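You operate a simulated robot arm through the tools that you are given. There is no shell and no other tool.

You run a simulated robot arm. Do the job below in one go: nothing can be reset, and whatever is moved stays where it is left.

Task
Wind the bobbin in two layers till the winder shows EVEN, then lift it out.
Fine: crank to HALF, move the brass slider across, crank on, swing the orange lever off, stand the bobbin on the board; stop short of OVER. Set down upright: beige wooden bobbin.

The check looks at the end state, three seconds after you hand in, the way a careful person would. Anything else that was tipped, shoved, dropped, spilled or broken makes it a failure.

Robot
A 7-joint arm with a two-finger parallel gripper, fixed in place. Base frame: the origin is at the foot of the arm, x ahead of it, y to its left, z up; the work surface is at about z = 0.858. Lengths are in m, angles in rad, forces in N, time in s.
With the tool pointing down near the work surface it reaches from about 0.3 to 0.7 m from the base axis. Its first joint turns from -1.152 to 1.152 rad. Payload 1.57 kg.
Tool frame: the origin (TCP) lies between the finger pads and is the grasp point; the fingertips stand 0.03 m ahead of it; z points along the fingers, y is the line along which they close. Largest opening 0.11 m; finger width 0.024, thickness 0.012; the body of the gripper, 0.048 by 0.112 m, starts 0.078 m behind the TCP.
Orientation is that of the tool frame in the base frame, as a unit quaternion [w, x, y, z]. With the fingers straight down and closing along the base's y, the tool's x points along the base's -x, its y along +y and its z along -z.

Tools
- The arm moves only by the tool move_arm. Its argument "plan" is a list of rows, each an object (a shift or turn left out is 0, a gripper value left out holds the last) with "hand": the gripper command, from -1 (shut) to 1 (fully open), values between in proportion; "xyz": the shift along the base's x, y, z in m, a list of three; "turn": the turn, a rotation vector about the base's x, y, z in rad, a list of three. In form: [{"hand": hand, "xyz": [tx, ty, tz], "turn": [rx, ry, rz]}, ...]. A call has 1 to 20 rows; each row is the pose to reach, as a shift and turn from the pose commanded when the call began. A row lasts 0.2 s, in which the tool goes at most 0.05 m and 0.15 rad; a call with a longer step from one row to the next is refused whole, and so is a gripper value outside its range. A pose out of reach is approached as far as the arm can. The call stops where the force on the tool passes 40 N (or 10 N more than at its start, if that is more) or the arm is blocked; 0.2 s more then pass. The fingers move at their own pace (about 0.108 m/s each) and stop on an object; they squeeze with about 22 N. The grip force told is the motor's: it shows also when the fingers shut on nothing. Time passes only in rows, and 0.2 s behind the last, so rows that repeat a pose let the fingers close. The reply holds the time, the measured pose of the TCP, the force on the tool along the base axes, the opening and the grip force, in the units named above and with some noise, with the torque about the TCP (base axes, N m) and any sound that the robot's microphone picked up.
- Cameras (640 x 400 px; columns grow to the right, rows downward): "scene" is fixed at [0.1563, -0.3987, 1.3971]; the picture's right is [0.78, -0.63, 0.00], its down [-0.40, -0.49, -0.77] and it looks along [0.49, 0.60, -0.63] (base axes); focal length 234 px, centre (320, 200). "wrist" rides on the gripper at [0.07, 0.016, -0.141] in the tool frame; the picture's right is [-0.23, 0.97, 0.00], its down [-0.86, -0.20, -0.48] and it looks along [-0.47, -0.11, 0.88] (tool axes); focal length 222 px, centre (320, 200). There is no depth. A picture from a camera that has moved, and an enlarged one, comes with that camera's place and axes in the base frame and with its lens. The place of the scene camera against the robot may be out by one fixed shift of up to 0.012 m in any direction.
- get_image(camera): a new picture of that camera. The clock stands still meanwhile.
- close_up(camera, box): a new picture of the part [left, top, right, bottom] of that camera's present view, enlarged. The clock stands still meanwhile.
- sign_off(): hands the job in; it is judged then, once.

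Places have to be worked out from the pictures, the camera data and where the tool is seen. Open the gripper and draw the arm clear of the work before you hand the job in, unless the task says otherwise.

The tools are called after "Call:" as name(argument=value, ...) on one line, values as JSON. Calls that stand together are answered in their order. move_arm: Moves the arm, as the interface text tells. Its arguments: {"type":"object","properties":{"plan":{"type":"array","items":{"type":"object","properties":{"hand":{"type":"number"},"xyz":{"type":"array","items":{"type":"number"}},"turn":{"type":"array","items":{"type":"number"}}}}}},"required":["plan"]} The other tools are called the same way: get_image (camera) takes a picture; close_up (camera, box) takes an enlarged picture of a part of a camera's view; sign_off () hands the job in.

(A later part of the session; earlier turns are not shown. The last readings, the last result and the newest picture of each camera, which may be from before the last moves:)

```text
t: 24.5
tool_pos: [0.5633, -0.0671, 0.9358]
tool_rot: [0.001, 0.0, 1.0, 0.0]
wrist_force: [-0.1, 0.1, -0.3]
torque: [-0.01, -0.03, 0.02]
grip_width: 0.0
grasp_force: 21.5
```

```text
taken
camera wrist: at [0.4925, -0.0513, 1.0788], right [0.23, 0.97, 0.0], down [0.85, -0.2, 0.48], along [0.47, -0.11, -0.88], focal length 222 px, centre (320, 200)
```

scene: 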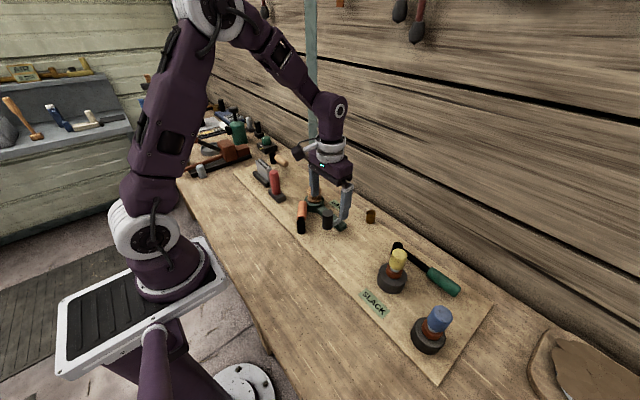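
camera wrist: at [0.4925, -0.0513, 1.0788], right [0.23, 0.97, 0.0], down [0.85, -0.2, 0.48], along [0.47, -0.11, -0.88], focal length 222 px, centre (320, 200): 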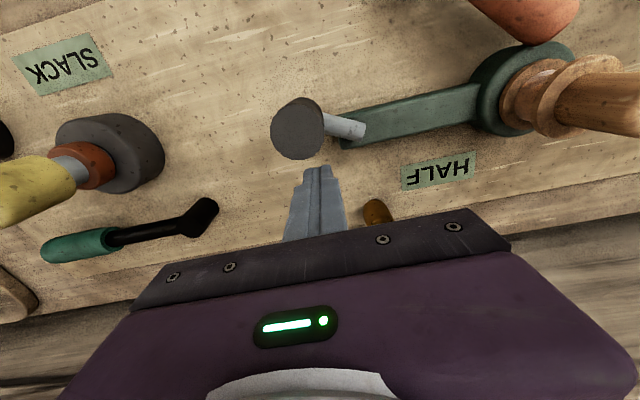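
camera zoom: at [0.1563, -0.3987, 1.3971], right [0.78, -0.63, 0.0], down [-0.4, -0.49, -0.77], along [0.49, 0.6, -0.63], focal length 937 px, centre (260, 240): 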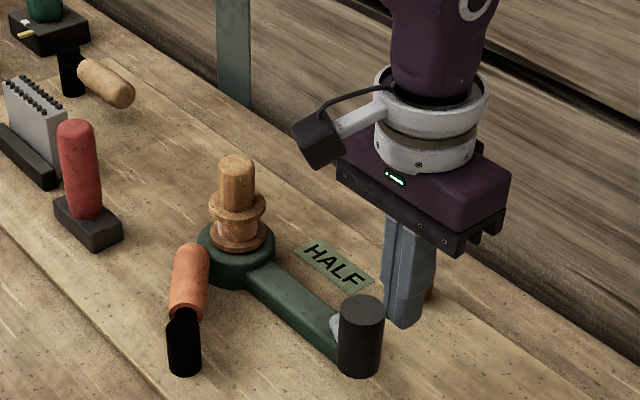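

The closed fingers sit just behind the knob with no contact load. I push slowly along the circle for a small advance (about 20–25° of crank) and check the sign.

Call:
move_arm(plan=[{"hand": -1, "xyz": [-0.0109, -0.0033, 0]}, {"xyz": [-0.0149, -0.0046, 0]}, {"xyz": [-0.0191, -0.0055, 0]}, {"xyz": [-0.0233, -0.006, 0]}, {"xyz": [-0.0275, -0.0062, 0]}, {"xyz": [-0.0317, -0.006, 0]}, {"xyz": [-0.0359, -0.0055, 0]}, {"xyz": [-0.0359, -0.0055, 0]}])

Call:
close_up(camera="scene", box=[270, 140, 400, 240])

Call:
get_image(camera="wrist")

```text
t: 26.3
tool_pos: [0.5262, -0.0707, 0.9357]
tool_rot: [0.001, 0.0, 1.0, 0.001]
wrist_force: [2.2, 0.5, 1.1]
torque: [-0.01, 0.04, -0.04]
grip_width: 0.0
grasp_force: 21.8
```

```text
4.00 times, centred on (335, 190) of scene
camera zoom: at [0.1563, -0.3986, 1.3971], right [0.78, -0.63, 0.0], down [-0.4, -0.49, -0.77], along [0.49, 0.6, -0.63], focal length 937 px, centre (260, 240)
```

zoom: 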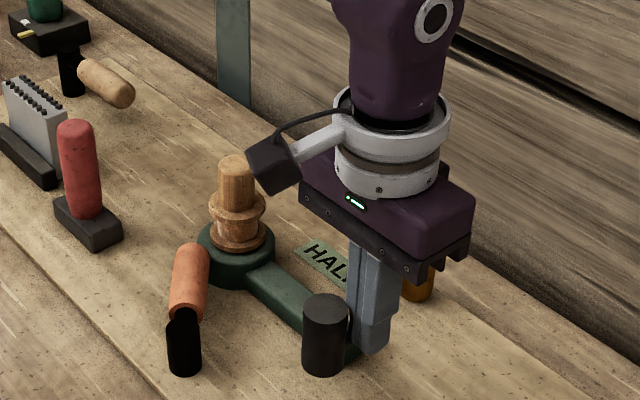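

```text
taken
camera wrist: at [0.4549, -0.0549, 1.0791], right [0.23, 0.97, 0.0], down [0.85, -0.2, 0.48], along [0.47, -0.11, -0.88], focal length 222 px, centre (320, 200)
```

wrist: 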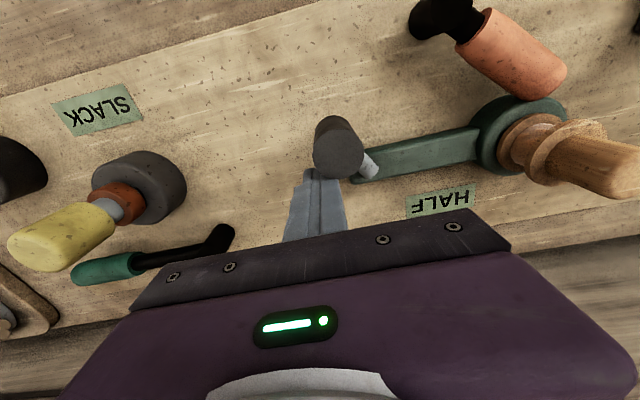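

Pushing works with about 2 N; the knob is now near -142° and the sign still reads HALF. I push on about 40° more.

Call:
move_arm(plan=[{"hand": -1, "xyz": [-0.0041, 0.0009, 0]}, {"xyz": [-0.0082, 0.0022, 0]}, {"xyz": [-0.0121, 0.0038, 0]}, {"xyz": [-0.0158, 0.0058, 0]}, {"xyz": [-0.0194, 0.008, 0]}, {"xyz": [-0.0228, 0.0106, 0]}, {"xyz": [-0.0259, 0.0135, 0]}, {"xyz": [-0.0287, 0.0166, 0]}, {"xyz": [-0.0287, 0.0166, 0]}])

Call:
close_up(camera="scene", box=[270, 140, 400, 240])

Call:
get_image(camera="wrist")

```text
t: 28.3
tool_pos: [0.4975, -0.054, 0.9367]
tool_rot: [0.0, 0.0, 1.0, 0.0]
wrist_force: [-0.1, -2.0, 0.1]
torque: [-0.01, 0.0, -0.01]
grip_width: 0.0
grasp_force: 21.2
```

```text
4.00 times, centred on (335, 190) of scene
camera zoom: at [0.1563, -0.3987, 1.3971], right [0.78, -0.63, 0.0], down [-0.4, -0.49, -0.77], along [0.49, 0.6, -0.63], focal length 937 px, centre (260, 240)
```

zoom: 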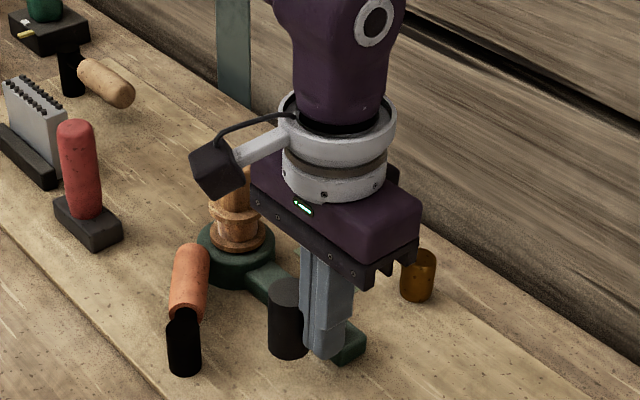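

```text
taken
camera wrist: at [0.4266, -0.038, 1.0793], right [0.23, 0.97, 0.0], down [0.85, -0.2, 0.48], along [0.47, -0.11, -0.88], focal length 222 px, centre (320, 200)
```

wrist: 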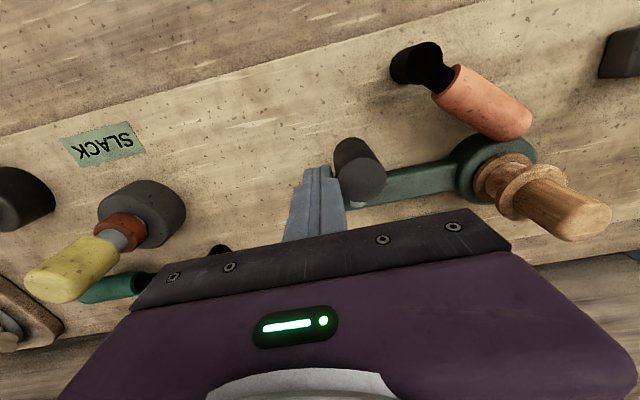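

The knob is back at about its starting angle (≈360° total) and the gripper hides the sign. I back off a few mm and rise so the wrist camera can read it.

Call:
move_arm(plan=[{"hand": -1, "xyz": [0.002, -0.006, 0]}, {"xyz": [0.002, -0.006, 0.03]}, {"xyz": [0.002, -0.006, 0.07]}, {"xyz": [0.002, -0.006, 0.09]}, {"xyz": [0.002, -0.006, 0.09]}])

Call:
get_image(camera="wrist")

Call:
close_up(camera="wrist", box=[320, 100, 520, 220])

```text
t: 29.5
tool_pos: [0.4987, -0.0601, 1.0267]
tool_rot: [0.001, 0.0, 1.0, 0.0]
wrist_force: [0.6, 0.4, -0.6]
torque: [-0.01, 0.02, -0.01]
grip_width: 0.0
grasp_force: 21.5
```

```text
taken
camera wrist: at [0.4285, -0.0443, 1.1685], right [0.23, 0.97, 0.0], down [0.85, -0.2, 0.48], along [0.47, -0.11, -0.88], focal length 222 px, centre (320, 200)
```

wrist: 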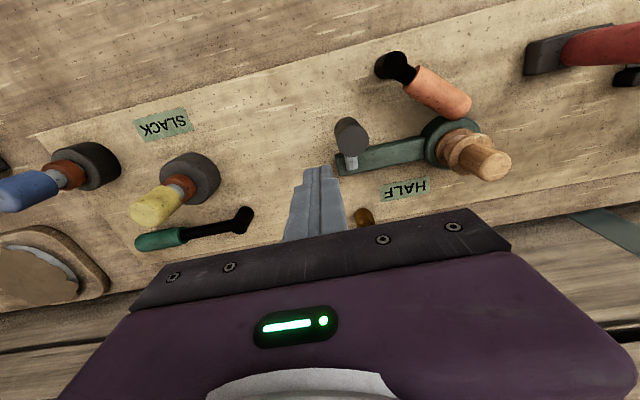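

```text
3.20 times, centred on (420, 160) of wrist
camera zoom: at [0.4285, -0.0443, 1.1685], right [0.23, 0.97, 0.0], down [0.85, -0.2, 0.48], along [0.47, -0.11, -0.88], focal length 711 px, centre (0, 328)
```

zoom: 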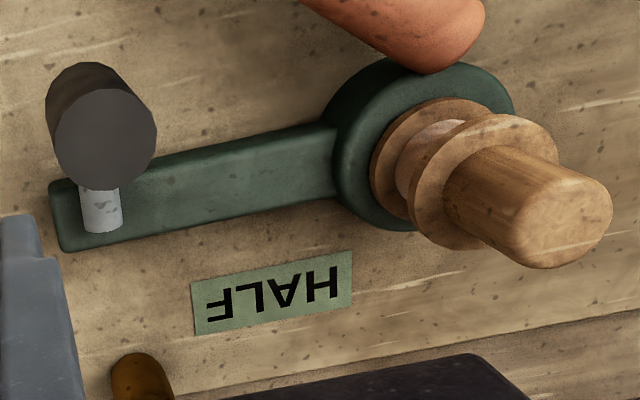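

Still HALF at one full turn. I lower again behind the knob and push it about 40° further, then rise to read the sign.

Call:
move_arm(plan=[{"hand": -1, "xyz": [0, 0, -0.04]}, {"xyz": [0, 0, -0.08]}, {"xyz": [0, 0, -0.09]}, {"xyz": [0, 0.004, -0.09]}, {"xyz": [-0.0026, 0.0075, -0.09]}, {"xyz": [-0.0049, 0.011, -0.09]}, {"xyz": [-0.0069, 0.0148, -0.09]}, {"xyz": [-0.0085, 0.0187, -0.09]}, {"xyz": [-0.0097, 0.0227, -0.09]}, {"xyz": [-0.0107, 0.0269, -0.09]}, {"xyz": [-0.0112, 0.0311, -0.09]}, {"xyz": [-0.0114, 0.0353, -0.09]}, {"xyz": [-0.0114, 0.0353, -0.09]}, {"xyz": [-0.0114, 0.0303, -0.09]}, {"xyz": [-0.0114, 0.0303, -0.05]}, {"xyz": [-0.0114, 0.0303, -0.01]}, {"xyz": [-0.0114, 0.0303, 0.0]}, {"xyz": [-0.0114, 0.0303, 0.0]}])

Call:
get_image(camera="wrist")

Call:
close_up(camera="scene", box=[270, 140, 400, 240])

```text
t: 33.3
tool_pos: [0.4869, -0.0291, 1.0273]
tool_rot: [0.001, 0.0, 1.0, 0.0]
wrist_force: [-0.6, 0.3, -0.3]
torque: [0.0, -0.01, 0.01]
grip_width: 0.0
grasp_force: 21.3
```

```text
taken
camera wrist: at [0.4174, -0.0142, 1.1689], right [0.23, 0.97, 0.0], down [0.85, -0.2, 0.48], along [0.47, -0.11, -0.88], focal length 222 px, centre (320, 200)
```

wrist: 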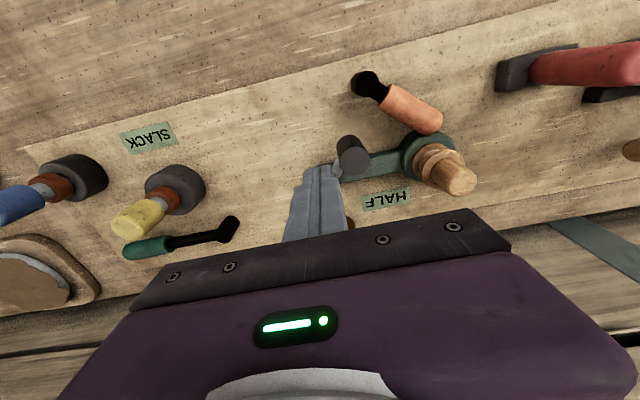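

```text
4.00 times, centred on (335, 190) of scene
camera zoom: at [0.1563, -0.3987, 1.3971], right [0.78, -0.63, 0.0], down [-0.4, -0.49, -0.77], along [0.49, 0.6, -0.63], focal length 937 px, centre (260, 240)
```

zoom: 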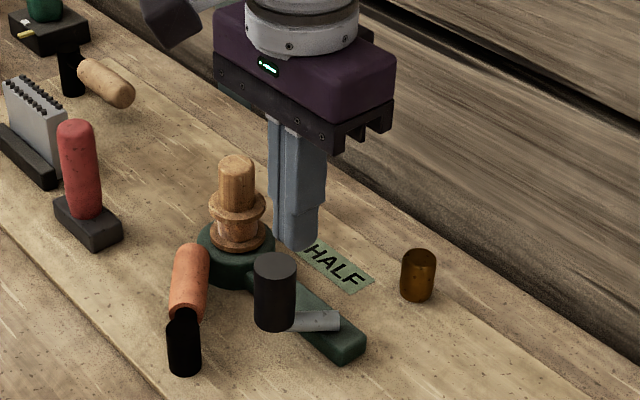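

Still HALF at about 392°. I lower again behind the knob and push about 45° further.

Call:
move_arm(plan=[{"hand": -1, "xyz": [0, 0, -0.04]}, {"xyz": [0, 0, -0.08]}, {"xyz": [0, 0, -0.09]}, {"xyz": [0.0004, 0.0043, -0.09]}, {"xyz": [0.0006, 0.0085, -0.09]}, {"xyz": [0.0011, 0.0127, -0.09]}, {"xyz": [0.0021, 0.0169, -0.09]}, {"xyz": [0.0033, 0.0209, -0.09]}, {"xyz": [0.0049, 0.0248, -0.09]}, {"xyz": [0.0069, 0.0285, -0.09]}, {"xyz": [0.0092, 0.0321, -0.09]}, {"xyz": [0.0117, 0.0355, -0.09]}, {"xyz": [0.0117, 0.0355, -0.09]}])

Call:
get_image(camera="wrist")

Call:
close_up(camera="scene", box=[270, 140, 400, 240])

```text
t: 36.1
tool_pos: [0.4997, 0.0061, 0.937]
tool_rot: [0.0, 0.0, 1.0, 0.001]
wrist_force: [-1.4, -0.8, -0.6]
torque: [0.02, -0.01, -0.01]
grip_width: 0.0
grasp_force: 21.5
```

```text
taken
camera wrist: at [0.4293, 0.0215, 1.08], right [0.23, 0.97, 0.0], down [0.85, -0.2, 0.48], along [0.47, -0.11, -0.88], focal length 222 px, centre (320, 200)
```

wrist: 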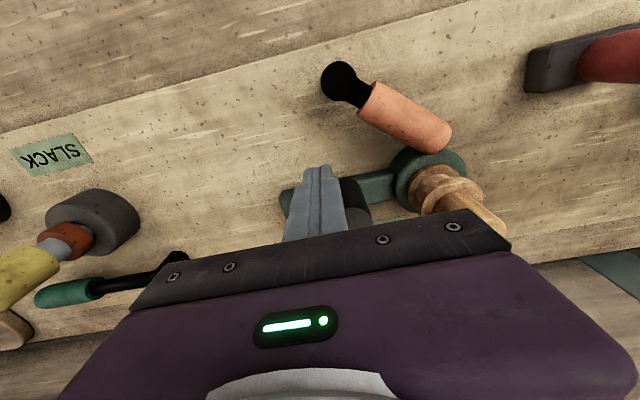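

```text
4.00 times, centred on (335, 190) of scene
camera zoom: at [0.1562, -0.3987, 1.3971], right [0.78, -0.63, 0.0], down [-0.4, -0.49, -0.77], along [0.49, 0.6, -0.63], focal length 937 px, centre (260, 240)
```

zoom: 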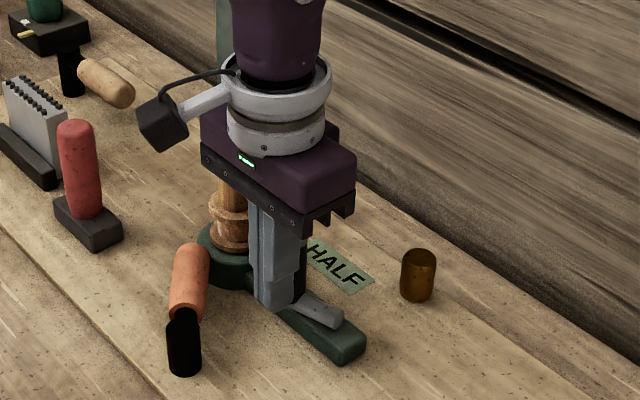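

HALF is still showing at about 438°. I push 35° further.

Call:
move_arm(plan=[{"hand": -1, "xyz": [0.0029, 0.0031, 0]}, {"xyz": [0.006, 0.006, 0]}, {"xyz": [0.0094, 0.0085, 0]}, {"xyz": [0.013, 0.0108, 0]}, {"xyz": [0.0167, 0.0128, 0]}, {"xyz": [0.0206, 0.0144, 0]}, {"xyz": [0.0246, 0.0156, 0]}, {"xyz": [0.0246, 0.0156, 0]}])

Call:
close_up(camera="scene", box=[270, 140, 400, 240])

Call:
get_image(camera="wrist")

```text
t: 37.9
tool_pos: [0.5242, 0.0216, 0.9373]
tool_rot: [0.002, 0.001, 1.0, -0.001]
wrist_force: [-0.8, -0.3, 0.5]
torque: [0.0, 0.01, -0.02]
grip_width: 0.0002
grasp_force: 21.7
```

```text
4.00 times, centred on (335, 190) of scene
camera zoom: at [0.1563, -0.3987, 1.3971], right [0.78, -0.63, 0.0], down [-0.4, -0.49, -0.77], along [0.49, 0.6, -0.63], focal length 937 px, centre (260, 240)
```

zoom: 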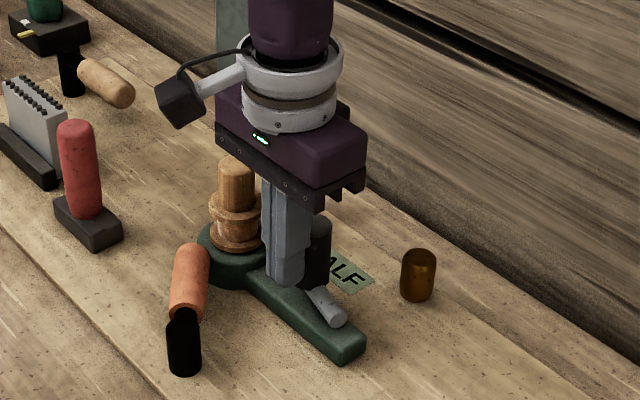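

```text
taken
camera wrist: at [0.4538, 0.0372, 1.0794], right [0.23, 0.97, 0.0], down [0.85, -0.2, 0.48], along [0.47, -0.11, -0.88], focal length 222 px, centre (320, 200)
```

wrist: 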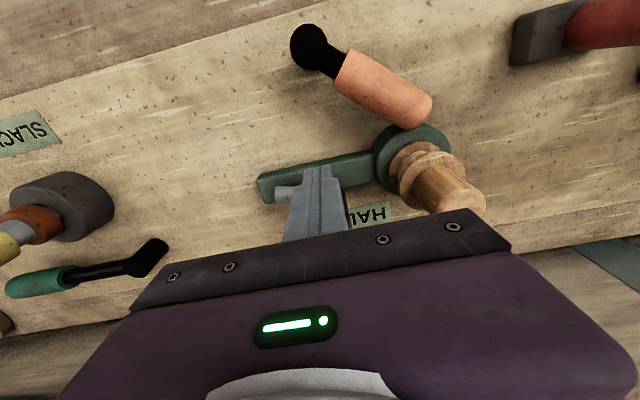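

Still HALF at about 473°. I push another 35°.

Call:
move_arm(plan=[{"hand": -1, "xyz": [0.0042, 0.001, 0]}, {"xyz": [0.0084, 0.0015, 0]}, {"xyz": [0.0126, 0.0017, 0]}, {"xyz": [0.0168, 0.0015, 0]}, {"xyz": [0.021, 0.001, 0]}, {"xyz": [0.0252, 0.0, 0]}, {"xyz": [0.0292, -0.0012, 0]}, {"xyz": [0.0292, -0.0012, 0]}])

Call:
close_up(camera="scene", box=[270, 140, 400, 240])

Call:
get_image(camera="wrist")

```text
t: 39.7
tool_pos: [0.5538, 0.0205, 0.9361]
tool_rot: [0.001, 0.0, 1.0, 0.0]
wrist_force: [-2.3, -0.8, 1.5]
torque: [-0.04, -0.06, -0.06]
grip_width: 0.0
grasp_force: 21.6
```

```text
4.00 times, centred on (335, 190) of scene
camera zoom: at [0.1562, -0.3987, 1.3971], right [0.78, -0.63, 0.0], down [-0.4, -0.49, -0.77], along [0.49, 0.6, -0.63], focal length 937 px, centre (260, 240)
```

zoom: 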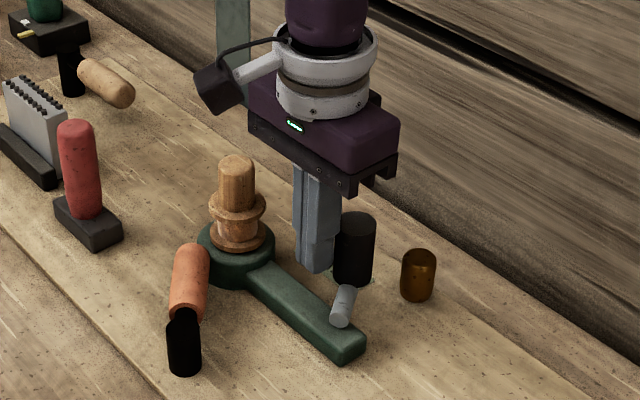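

```text
taken
camera wrist: at [0.4829, 0.0355, 1.0791], right [0.23, 0.97, 0.0], down [0.85, -0.2, 0.48], along [0.47, -0.11, -0.88], focal length 222 px, centre (320, 200)
```

wrist: 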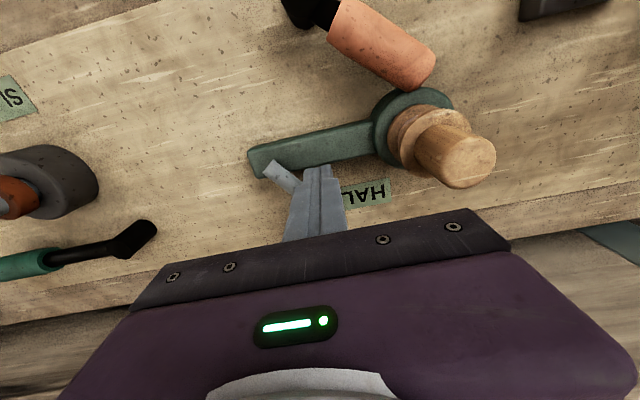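

Still HALF (wrist view) at about 508°. I push another 30°, taking care as the knob passes its point nearest the slider (2 cm clearance).

Call:
move_arm(plan=[{"hand": -1, "xyz": [0.0039, -0.0016, 0]}, {"xyz": [0.0077, -0.0036, 0]}, {"xyz": [0.0112, -0.0059, 0]}, {"xyz": [0.0146, -0.0084, 0]}, {"xyz": [0.0177, -0.0113, 0]}, {"xyz": [0.0206, -0.0144, 0]}, {"xyz": [0.0206, -0.0144, 0]}])

Call:
close_up(camera="scene", box=[270, 140, 400, 240])

Call:
get_image(camera="wrist")

```text
t: 41.3
tool_pos: [0.5749, 0.006, 0.9362]
tool_rot: [0.0, 0.0, 1.0, 0.001]
wrist_force: [-0.4, -0.4, 1.2]
torque: [-0.02, 0.03, 0.01]
grip_width: 0.0
grasp_force: 21.1
```

```text
4.00 times, centred on (335, 190) of scene
camera zoom: at [0.1562, -0.3986, 1.3971], right [0.78, -0.63, 0.0], down [-0.4, -0.49, -0.77], along [0.49, 0.6, -0.63], focal length 937 px, centre (260, 240)
```

zoom: 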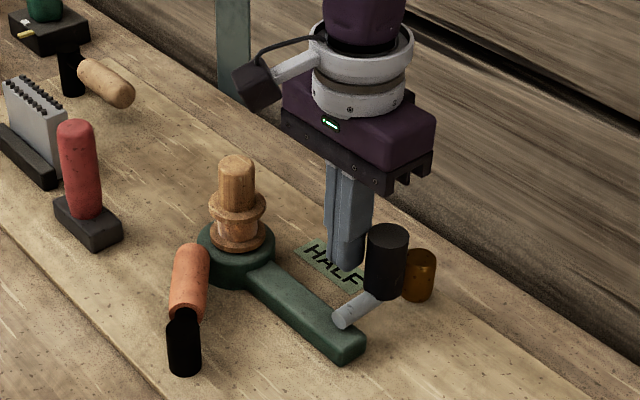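

```text
taken
camera wrist: at [0.5039, 0.0223, 1.0789], right [0.23, 0.97, 0.0], down [0.85, -0.2, 0.48], along [0.47, -0.11, -0.88], focal length 222 px, centre (320, 200)
```

wrist: 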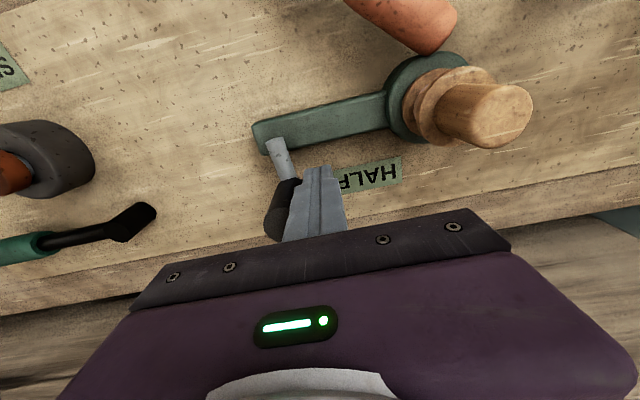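

Still HALF at about 538°. I push another 30°.

Call:
move_arm(plan=[{"hand": -1, "xyz": [0.0025, -0.0034, 0]}, {"xyz": [0.0048, -0.007, 0]}, {"xyz": [0.0068, -0.0107, 0]}, {"xyz": [0.0084, -0.0146, 0]}, {"xyz": [0.0096, -0.0186, 0]}, {"xyz": [0.0106, -0.0228, 0]}, {"xyz": [0.0106, -0.0228, 0]}])

Call:
close_up(camera="scene", box=[270, 140, 400, 240])

Call:
get_image(camera="wrist")

```text
t: 42.9
tool_pos: [0.5842, -0.0173, 0.9357]
tool_rot: [0.0, 0.0, 1.0, 0.0]
wrist_force: [-0.4, 2.6, 1.2]
torque: [-0.03, 0.02, -0.01]
grip_width: 0.0
grasp_force: 20.9
```

```text
4.00 times, centred on (335, 190) of scene
camera zoom: at [0.1562, -0.3986, 1.3971], right [0.78, -0.63, 0.0], down [-0.4, -0.49, -0.77], along [0.49, 0.6, -0.63], focal length 937 px, centre (260, 240)
```

zoom: 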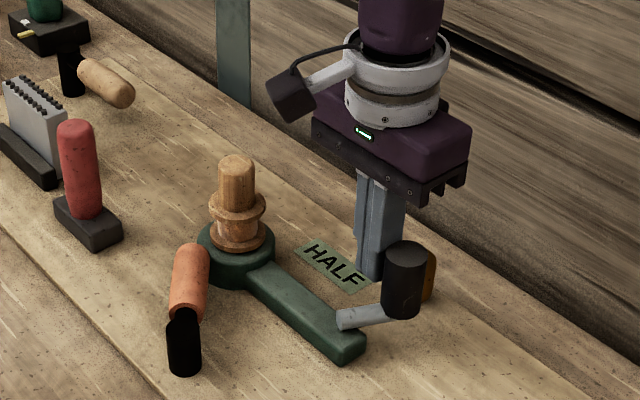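

```text
taken
camera wrist: at [0.5134, -0.0012, 1.0787], right [0.23, 0.97, 0.0], down [0.85, -0.2, 0.48], along [0.47, -0.11, -0.88], focal length 222 px, centre (320, 200)
```

wrist: 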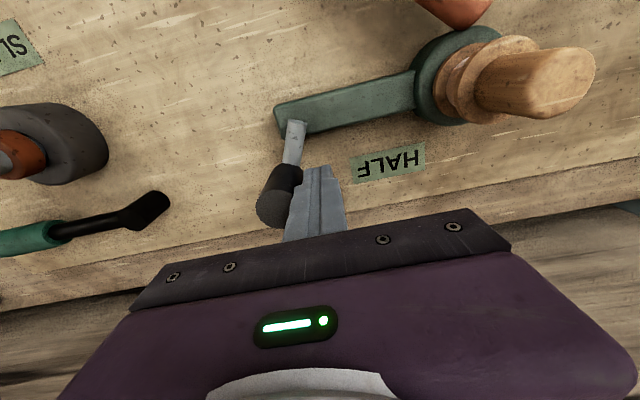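

Still HALF at about 566°. I push another 30°.

Call:
move_arm(plan=[{"hand": -1, "xyz": [0.0005, -0.0042, 0]}, {"xyz": [0.0007, -0.0084, 0]}, {"xyz": [0.0005, -0.0126, 0]}, {"xyz": [0.0, -0.0168, 0]}, {"xyz": [-0.001, -0.021, 0]}, {"xyz": [-0.0022, -0.025, 0]}, {"xyz": [-0.0022, -0.025, 0]}])

Call:
close_up(camera="scene", box=[270, 140, 400, 240])

Call:
get_image(camera="wrist")

```text
t: 44.5
tool_pos: [0.5828, -0.0416, 0.9363]
tool_rot: [0.001, 0.0, 1.0, -0.001]
wrist_force: [1.0, 0.7, 1.2]
torque: [0.01, 0.02, -0.02]
grip_width: 0.0001
grasp_force: 21.1
```

```text
4.00 times, centred on (335, 190) of scene
camera zoom: at [0.1563, -0.3986, 1.3971], right [0.78, -0.63, 0.0], down [-0.4, -0.49, -0.77], along [0.49, 0.6, -0.63], focal length 937 px, centre (260, 240)
```

zoom: 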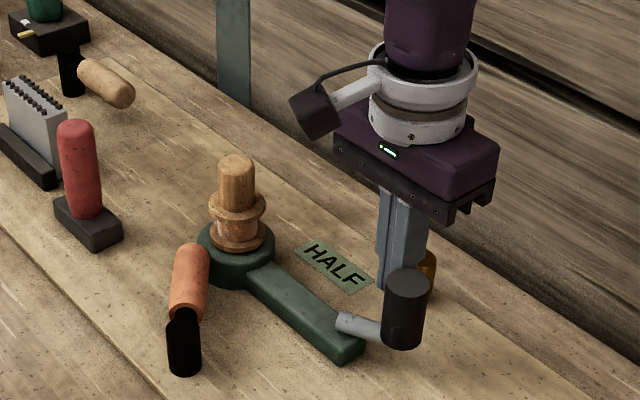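

```text
taken
camera wrist: at [0.5119, -0.0263, 1.0785], right [0.23, 0.97, 0.0], down [0.85, -0.2, 0.48], along [0.47, -0.11, -0.88], focal length 222 px, centre (320, 200)
```

wrist: 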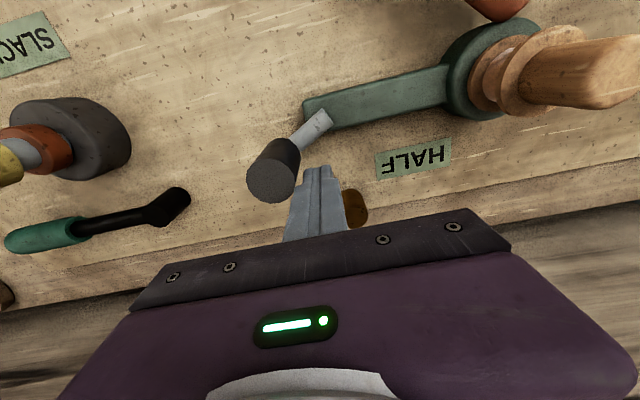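

Still HALF at about 597°. I push another 30°.

Call:
move_arm(plan=[{"hand": -1, "xyz": [-0.0016, -0.0039, 0]}, {"xyz": [-0.0036, -0.0077, 0]}, {"xyz": [-0.0059, -0.0112, 0]}, {"xyz": [-0.0084, -0.0146, 0]}, {"xyz": [-0.0113, -0.0177, 0]}, {"xyz": [-0.0144, -0.0206, 0]}, {"xyz": [-0.0144, -0.0206, 0]}])

Call:
close_up(camera="scene", box=[270, 140, 400, 240])

Call:
get_image(camera="wrist")

```text
t: 46.1
tool_pos: [0.5676, -0.062, 0.9377]
tool_rot: [0.001, 0.0, 1.0, 0.0]
wrist_force: [1.6, 0.0, 0.4]
torque: [-0.04, 0.03, 0.01]
grip_width: 0.0
grasp_force: 21.6
```

```text
4.00 times, centred on (335, 190) of scene
camera zoom: at [0.1563, -0.3986, 1.3971], right [0.78, -0.63, 0.0], down [-0.4, -0.49, -0.77], along [0.49, 0.6, -0.63], focal length 937 px, centre (260, 240)
```

zoom: 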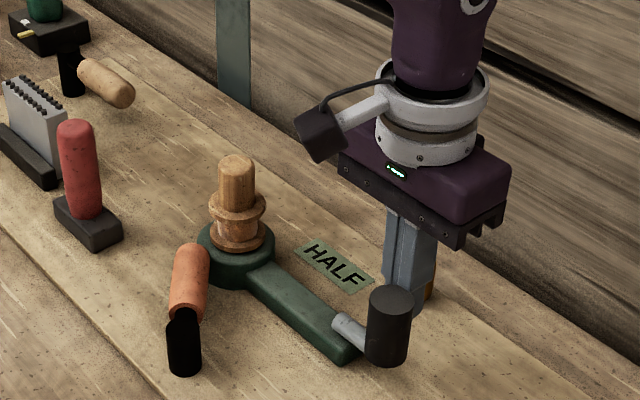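

```text
taken
camera wrist: at [0.4977, -0.0472, 1.0794], right [0.23, 0.97, 0.0], down [0.85, -0.2, 0.48], along [0.47, -0.11, -0.88], focal length 222 px, centre (320, 200)
```

wrist: 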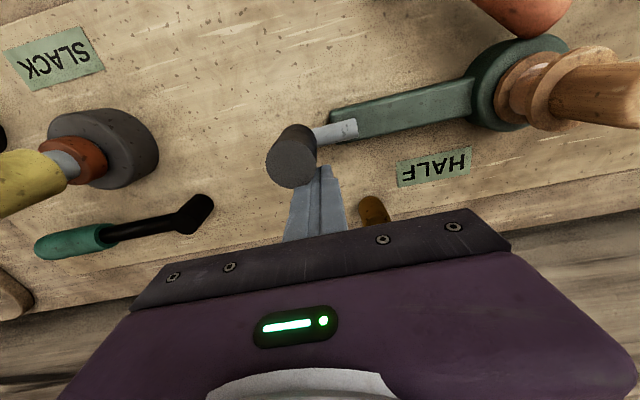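

Still HALF at about 627°. I look closely at the bobbin to see whether the winding is growing.

Call:
close_up(camera="scene", box=[300, 170, 350, 210])

Call:
close_up(camera="wrist", box=[460, 20, 640, 150])

Call:
close_up(camera="wrist", box=[340, 130, 480, 220])

```text
10.00 times, centred on (325, 190) of scene
camera zoom: at [0.1563, -0.3986, 1.3971], right [0.78, -0.63, 0.0], down [-0.4, -0.49, -0.77], along [0.49, 0.6, -0.63], focal length 2342 px, centre (270, 300)
```

zoom: 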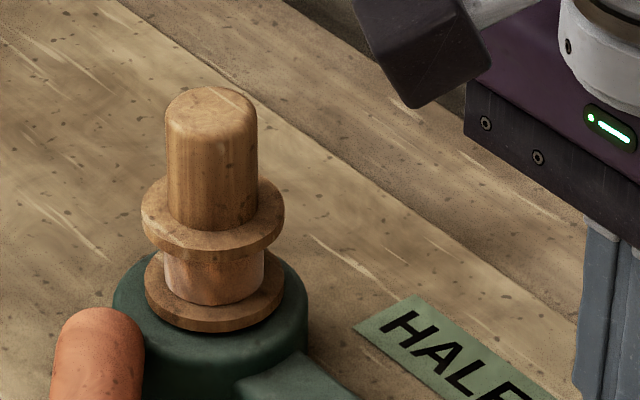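

```text
3.08 times, centred on (550, 85) of wrist
camera zoom: at [0.4977, -0.0472, 1.0794], right [0.23, 0.97, 0.0], down [0.85, -0.2, 0.48], along [0.47, -0.11, -0.88], focal length 684 px, centre (-388, 554)
```

zoom: 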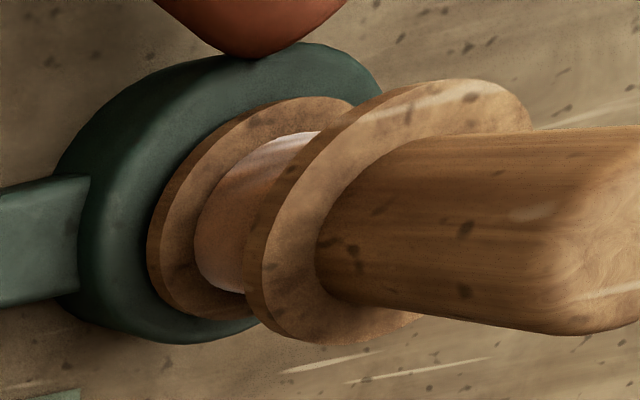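

```text
4.44 times, centred on (410, 175) of wrist
camera zoom: at [0.4977, -0.0472, 1.0794], right [0.23, 0.97, 0.0], down [0.85, -0.2, 0.48], along [0.47, -0.11, -0.88], focal length 987 px, centre (-80, 311)
```

zoom: 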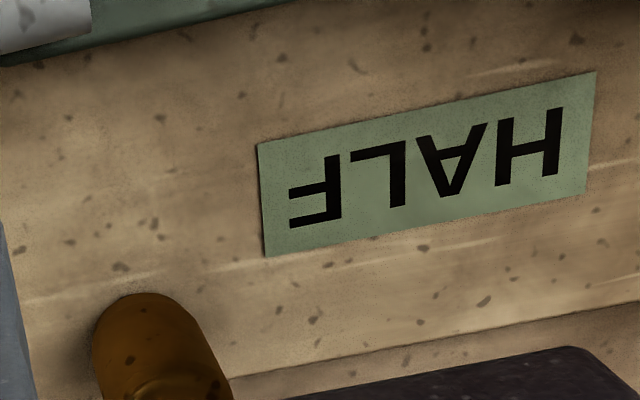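

The bobbin carries a copper-coloured winding and the sign still reads HALF. I keep cranking in 30° steps.

Call:
move_arm(plan=[{"hand": -1, "xyz": [-0.0034, -0.0025, 0]}, {"xyz": [-0.0069, -0.0048, 0]}, {"xyz": [-0.0107, -0.0068, 0]}, {"xyz": [-0.0146, -0.0084, 0]}, {"xyz": [-0.0186, -0.0097, 0]}, {"xyz": [-0.0228, -0.0106, 0]}, {"xyz": [-0.0228, -0.0106, 0]}])

Call:
close_up(camera="scene", box=[270, 140, 400, 240])

Call:
get_image(camera="wrist")

```text
t: 47.7
tool_pos: [0.5449, -0.0745, 0.9352]
tool_rot: [0.001, 0.0, 1.0, 0.0]
wrist_force: [1.5, -0.2, 0.0]
torque: [0.01, 0.01, -0.01]
grip_width: 0.0
grasp_force: 21.5
```

```text
4.00 times, centred on (335, 190) of scene
camera zoom: at [0.1563, -0.3987, 1.3971], right [0.78, -0.63, 0.0], down [-0.4, -0.49, -0.77], along [0.49, 0.6, -0.63], focal length 937 px, centre (260, 240)
```

zoom: 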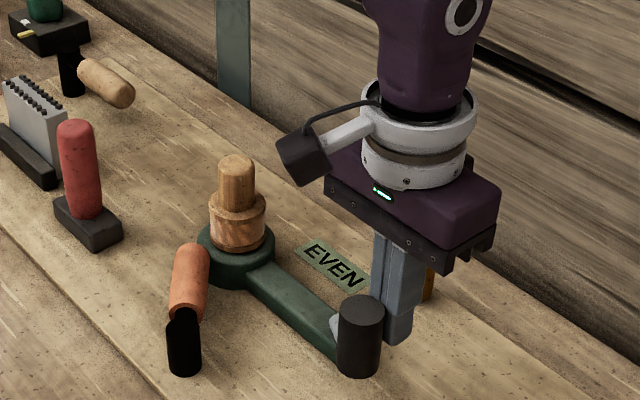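

```text
taken
camera wrist: at [0.4747, -0.0585, 1.0786], right [0.23, 0.97, 0.0], down [0.85, -0.2, 0.48], along [0.47, -0.11, -0.88], focal length 222 px, centre (320, 200)
```

wrist: 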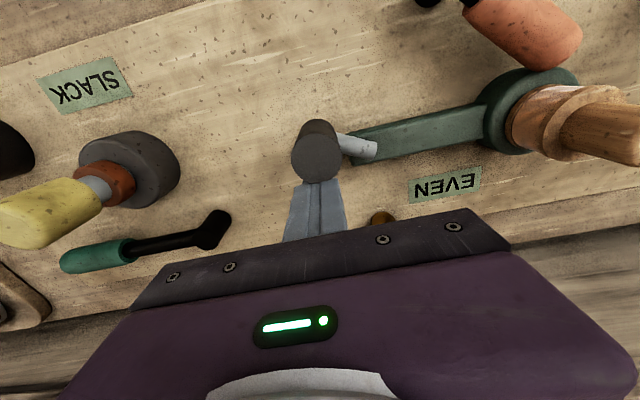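

The sign now reads EVEN – I stop cranking. I back the fingers straight off the knob, rise, and move over to look at the orange lever.

Call:
move_arm(plan=[{"hand": -1, "xyz": [0.008, 0.001, 0]}, {"xyz": [0.012, 0.001, 0.02]}, {"xyz": [0.012, 0.001, 0.06]}, {"xyz": [0.012, 0.001, 0.1]}, {"xyz": [0.012, 0.001, 0.14]}, {"xyz": [-0.03, 0.02, 0.16]}, {"xyz": [-0.07, 0.045, 0.16]}, {"xyz": [-0.11, 0.07, 0.16]}, {"xyz": [-0.13, 0.08, 0.16]}, {"xyz": [-0.13, 0.08, 0.16]}])

Call:
get_image(camera="wrist")

Call:
close_up(camera="scene", box=[250, 150, 390, 250])

```text
refused: row 6 steps farther than a row can; nothing moved
```

```text
taken
camera wrist: at [0.4747, -0.0585, 1.0786], right [0.23, 0.97, 0.0], down [0.85, -0.2, 0.48], along [0.47, -0.11, -0.88], focal length 222 px, centre (320, 200)
```

wrist: 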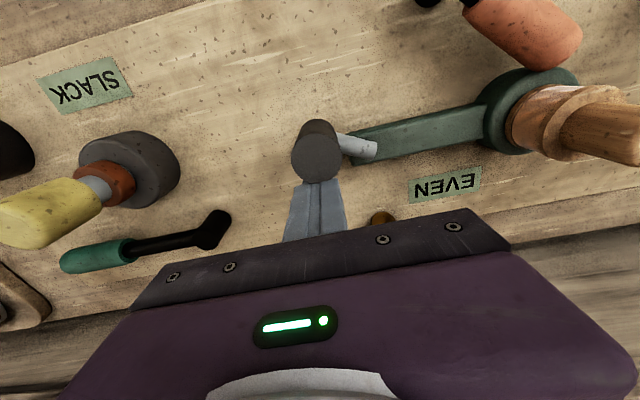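

```text
4.00 times, centred on (320, 200) of scene
camera zoom: at [0.1563, -0.3987, 1.3971], right [0.78, -0.63, 0.0], down [-0.4, -0.49, -0.77], along [0.49, 0.6, -0.63], focal length 937 px, centre (320, 200)
```

zoom: 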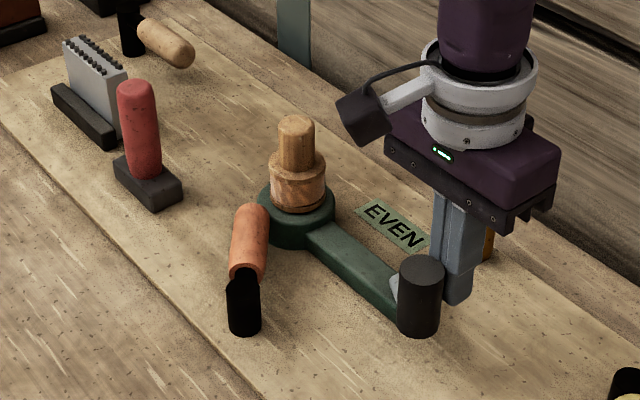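

One step was too long so nothing moved; the sign still reads EVEN. I repeat the retreat with shorter steps.

Call:
move_arm(plan=[{"hand": -1, "xyz": [0.008, 0.001, 0]}, {"xyz": [0.012, 0.001, 0.02]}, {"xyz": [0.012, 0.001, 0.06]}, {"xyz": [0.012, 0.001, 0.1]}, {"xyz": [0.012, 0.001, 0.14]}, {"xyz": [-0.02, 0.016, 0.16]}, {"xyz": [-0.055, 0.036, 0.16]}, {"xyz": [-0.09, 0.058, 0.16]}, {"xyz": [-0.125, 0.078, 0.16]}, {"xyz": [-0.13, 0.08, 0.16]}])

Call:
get_image(camera="wrist")

Call:
close_up(camera="scene", box=[250, 150, 390, 250])

```text
t: 49.9
tool_pos: [0.4125, 0.0073, 1.0955]
tool_rot: [0.0, 0.0, 1.0, -0.001]
wrist_force: [-0.5, -0.3, 0.4]
torque: [0.0, 0.0, 0.01]
grip_width: 0.0
grasp_force: 21.0
```

```text
taken
camera wrist: at [0.3423, 0.0212, 1.2388], right [0.23, 0.97, 0.0], down [0.85, -0.2, 0.48], along [0.47, -0.11, -0.88], focal length 222 px, centre (320, 200)
```

wrist: 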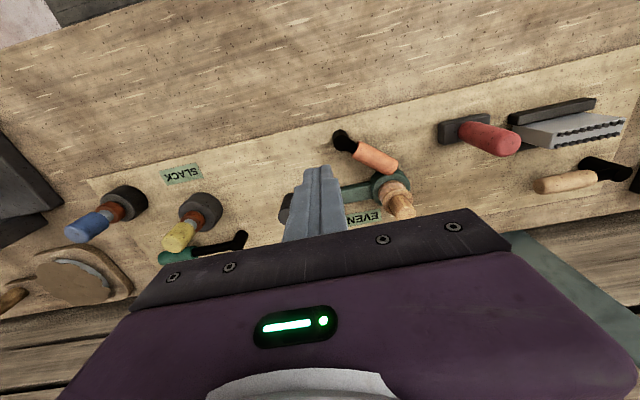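

```text
4.00 times, centred on (320, 200) of scene
camera zoom: at [0.1562, -0.3987, 1.3971], right [0.78, -0.63, 0.0], down [-0.4, -0.49, -0.77], along [0.49, 0.6, -0.63], focal length 937 px, centre (320, 200)
```

zoom: 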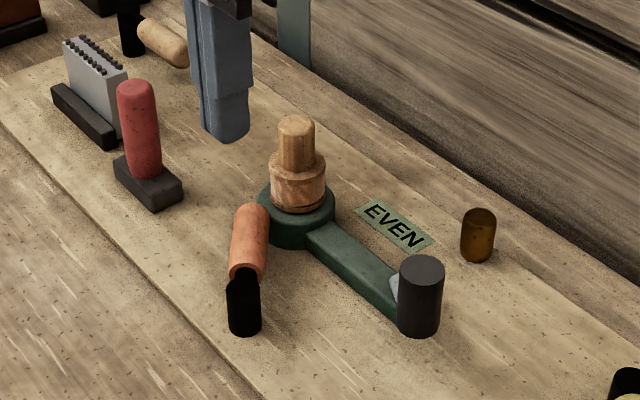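

EVEN holds with the hand away. I zoom in on the orange lever and bobbin from both cameras.

Call:
close_up(camera="wrist", box=[320, 110, 440, 230])

Call:
close_up(camera="scene", box=[290, 170, 350, 240])

```text
3.33 times, centred on (380, 170) of wrist
camera zoom: at [0.3423, 0.0212, 1.2388], right [0.23, 0.97, 0.0], down [0.85, -0.2, 0.48], along [0.47, -0.11, -0.88], focal length 740 px, centre (120, 300)
```

zoom: 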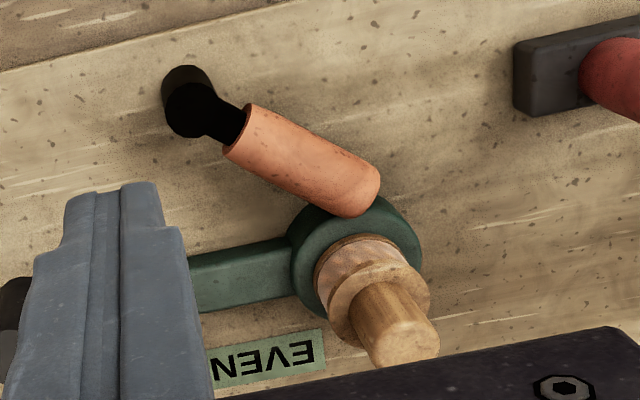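

```text
5.71 times, centred on (320, 205) of scene
camera zoom: at [0.1562, -0.3987, 1.3971], right [0.78, -0.63, 0.0], down [-0.4, -0.49, -0.77], along [0.49, 0.6, -0.63], focal length 1338 px, centre (320, 171)
```

zoom: 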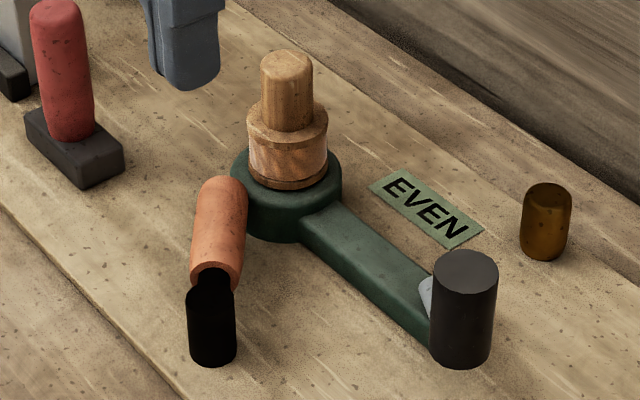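

The lever pivots at about (0.432, 0.033) and points ~50° toward the bobbin with its tip at the winder's edge; the bobbin blocks one way, so it must swing outward (toward +y/-x). I move the closed fingers above the gap on the bobbin side of the lever, then lower to its height.

Call:
move_arm(plan=[{"hand": -1, "xyz": [0.03, 0.018, 0.0]}, {"xyz": [0.06, 0.035, 0.0]}, {"xyz": [0.0853, 0.049, -0.02]}, {"xyz": [0.0853, 0.049, -0.06]}, {"xyz": [0.0853, 0.049, -0.09]}, {"xyz": [0.0853, 0.049, -0.09]}])

Call:
get_image(camera="wrist")

Call:
close_up(camera="scene", box=[250, 150, 390, 250])

```text
t: 51.3
tool_pos: [0.4981, 0.0558, 1.0057]
tool_rot: [0.0, 0.001, 1.0, 0.0]
wrist_force: [0.0, -0.3, 0.2]
torque: [0.0, 0.02, -0.01]
grip_width: 0.0003
grasp_force: 21.5
```

```text
taken
camera wrist: at [0.4281, 0.0711, 1.1492], right [0.23, 0.97, 0.0], down [0.85, -0.2, 0.48], along [0.47, -0.11, -0.88], focal length 222 px, centre (320, 200)
```

wrist: 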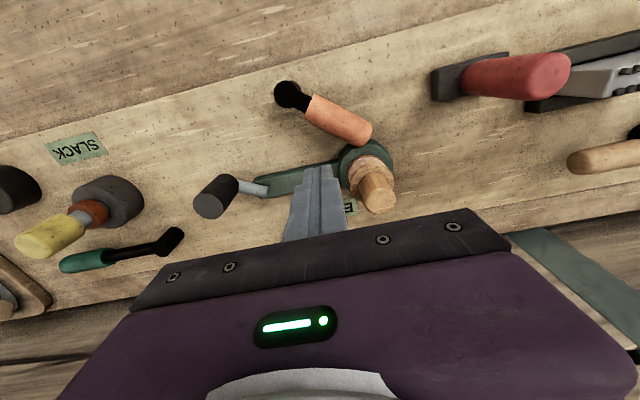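

```text
4.00 times, centred on (320, 200) of scene
camera zoom: at [0.1563, -0.3987, 1.3971], right [0.78, -0.63, 0.0], down [-0.4, -0.49, -0.77], along [0.49, 0.6, -0.63], focal length 937 px, centre (320, 200)
```

zoom: 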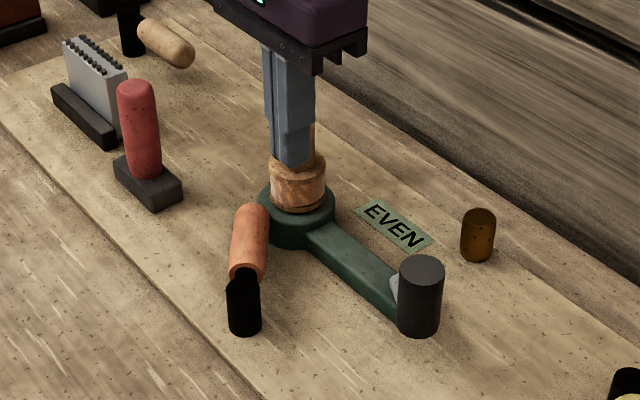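

The pusher's landing spot is clear between lever and winder disc. I lower to z≈0.905 and begin pushing the lever outward around its pivot in small steps.

Call:
move_arm(plan=[{"hand": -1, "xyz": [0, 0, -0.04]}, {"xyz": [0, 0, -0.08]}, {"xyz": [0, 0, -0.1]}, {"xyz": [0, 0, -0.1]}, {"xyz": [-0.0025, 0.0057, -0.1]}, {"xyz": [-0.0055, 0.0112, -0.1]}, {"xyz": [-0.009, 0.0163, -0.1]}, {"xyz": [-0.013, 0.021, -0.1]}, {"xyz": [-0.013, 0.021, -0.1]}])

Call:
get_image(camera="wrist")

Call:
close_up(camera="scene", box=[250, 150, 390, 250])

```text
t: 53.3
tool_pos: [0.4876, 0.0765, 0.9056]
tool_rot: [0.001, 0.0, 1.0, 0.001]
wrist_force: [0.9, -1.0, -0.8]
torque: [-0.07, -0.01, -0.02]
grip_width: 0.0
grasp_force: 21.1
```

```text
taken
camera wrist: at [0.4168, 0.0927, 1.0487], right [0.23, 0.97, 0.0], down [0.85, -0.2, 0.48], along [0.47, -0.11, -0.88], focal length 222 px, centre (320, 200)
```

wrist: 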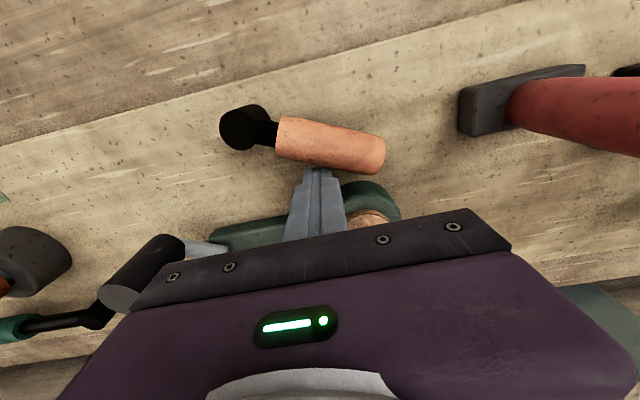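

```text
4.00 times, centred on (320, 200) of scene
camera zoom: at [0.1563, -0.3987, 1.3971], right [0.78, -0.63, 0.0], down [-0.4, -0.49, -0.77], along [0.49, 0.6, -0.63], focal length 937 px, centre (320, 200)
```

zoom: 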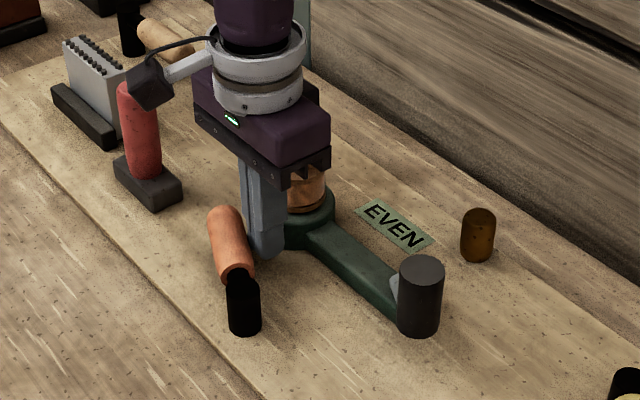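

The lever swings outward easily. I keep pushing it around its pivot another ~50°, watching for a stop.

Call:
move_arm(plan=[{"hand": -1, "xyz": [-0.0032, 0.004, 0]}, {"xyz": [-0.0065, 0.0076, 0]}, {"xyz": [-0.0108, 0.0115, 0]}, {"xyz": [-0.0154, 0.0151, 0]}, {"xyz": [-0.0204, 0.0182, 0]}, {"xyz": [-0.0255, 0.0209, 0]}, {"xyz": [-0.031, 0.023, 0]}, {"xyz": [-0.0364, 0.0248, 0]}, {"xyz": [-0.0421, 0.026, 0]}, {"xyz": [-0.0478, 0.0268, 0]}, {"xyz": [-0.0478, 0.0268, 0]}])

Call:
get_image(camera="wrist")

Call:
close_up(camera="scene", box=[250, 150, 390, 250])

```text
t: 55.0
tool_pos: [0.4612, 0.0994, 0.9069]
tool_rot: [0.011, 0.001, 1.0, 0.001]
wrist_force: [8.2, -1.9, -1.7]
torque: [-0.03, -0.2, 0.0]
grip_width: 0.0
grasp_force: 20.9
stopped in row 8: the force on the tool passed its limit at 47 N (the readings are from after the stop); the commanded pose is now the measured one
```

```text
taken
camera wrist: at [0.3878, 0.1137, 1.0494], right [0.23, 0.97, 0.01], down [0.84, -0.2, 0.5], along [0.49, -0.11, -0.87], focal length 222 px, centre (320, 200)
```

wrist: 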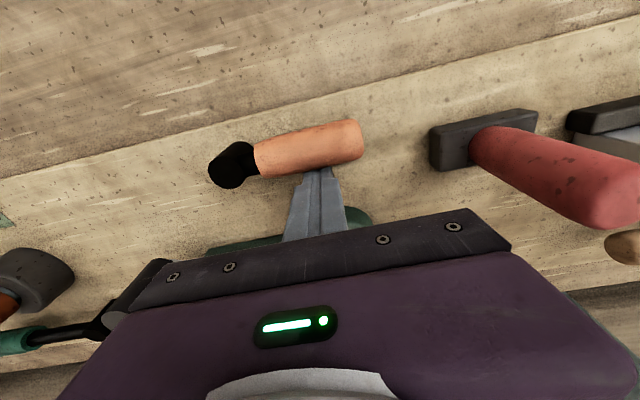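

```text
4.00 times, centred on (320, 200) of scene
camera zoom: at [0.1565, -0.3987, 1.3971], right [0.78, -0.63, 0.0], down [-0.4, -0.49, -0.77], along [0.49, 0.6, -0.63], focal length 937 px, centre (320, 200)
```

zoom: 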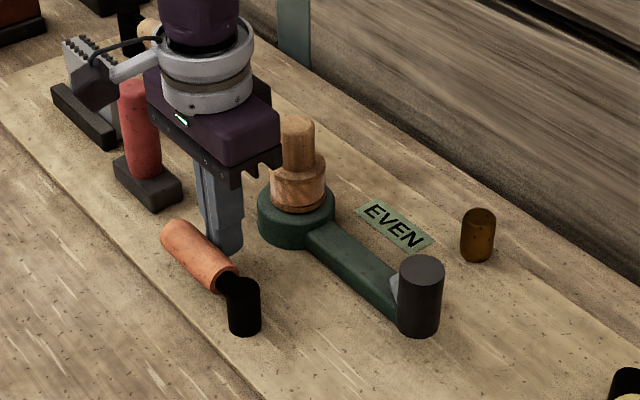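

The lever has hit its end stop, now pointing straight along +y, well clear of the bobbin. I back off, straighten the tool, rise well up and open the hand, then view the bobbin from above.

Call:
move_arm(plan=[{"hand": -1, "xyz": [0.006, -0.004, 0], "turn": [-0.002, 0.011, 0.002]}, {"xyz": [0.01, -0.006, 0.01], "turn": [-0.002, 0.022, 0.002]}, {"xyz": [0.01, -0.006, 0.05], "turn": [-0.002, 0.022, 0.002]}, {"xyz": [0.01, -0.006, 0.1], "turn": [-0.002, 0.022, 0.002]}, {"xyz": [0.01, -0.006, 0.14], "turn": [-0.002, 0.022, 0.002]}, {"hand": 0.2, "xyz": [0.01, -0.006, 0.17], "turn": [-0.002, 0.022, 0.002]}, {"xyz": [0.03, -0.003, 0.17], "turn": [-0.002, 0.022, 0.002]}, {"hand": 0.2, "xyz": [0.04, 0.0, 0.17], "turn": [-0.002, 0.022, 0.002]}, {"hand": 0.2, "xyz": [0.04, 0.0, 0.17], "turn": [-0.002, 0.022, 0.002]}])

Call:
get_image(camera="wrist")

Call:
close_up(camera="scene", box=[250, 150, 390, 250])

```text
t: 57.0
tool_pos: [0.4993, 0.0995, 1.0777]
tool_rot: [-0.001, -0.001, 1.0, 0.0]
wrist_force: [-1.1, -0.5, 0.5]
torque: [0.02, -0.03, 0.0]
grip_width: 0.0659
grasp_force: 0.0
```

```text
taken
camera wrist: at [0.4298, 0.1142, 1.2204], right [0.23, 0.97, 0.0], down [0.86, -0.2, 0.48], along [0.46, -0.11, -0.88], focal length 222 px, centre (320, 200)
```

wrist: 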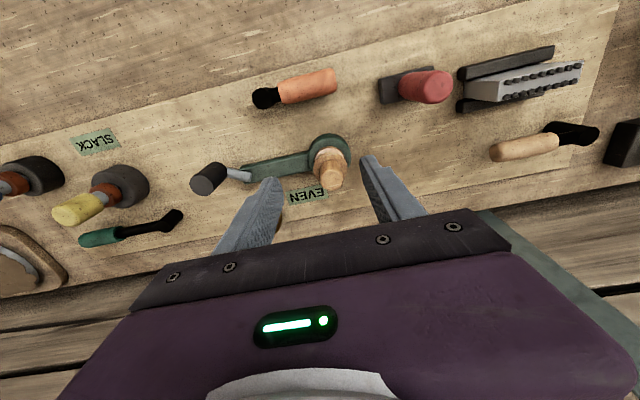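

```text
4.00 times, centred on (320, 200) of scene
camera zoom: at [0.1563, -0.3987, 1.3971], right [0.78, -0.63, 0.0], down [-0.4, -0.49, -0.77], along [0.49, 0.6, -0.63], focal length 937 px, centre (320, 200)
```

zoom: 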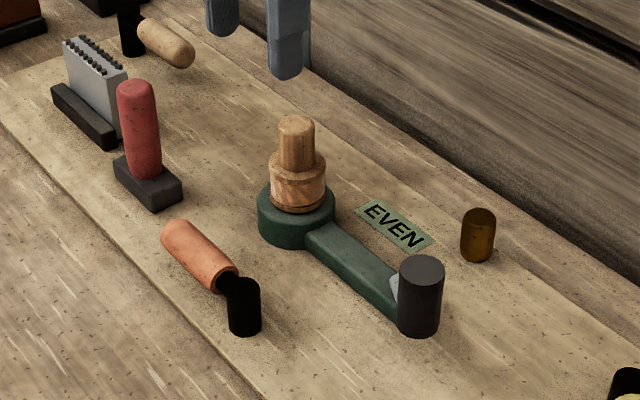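

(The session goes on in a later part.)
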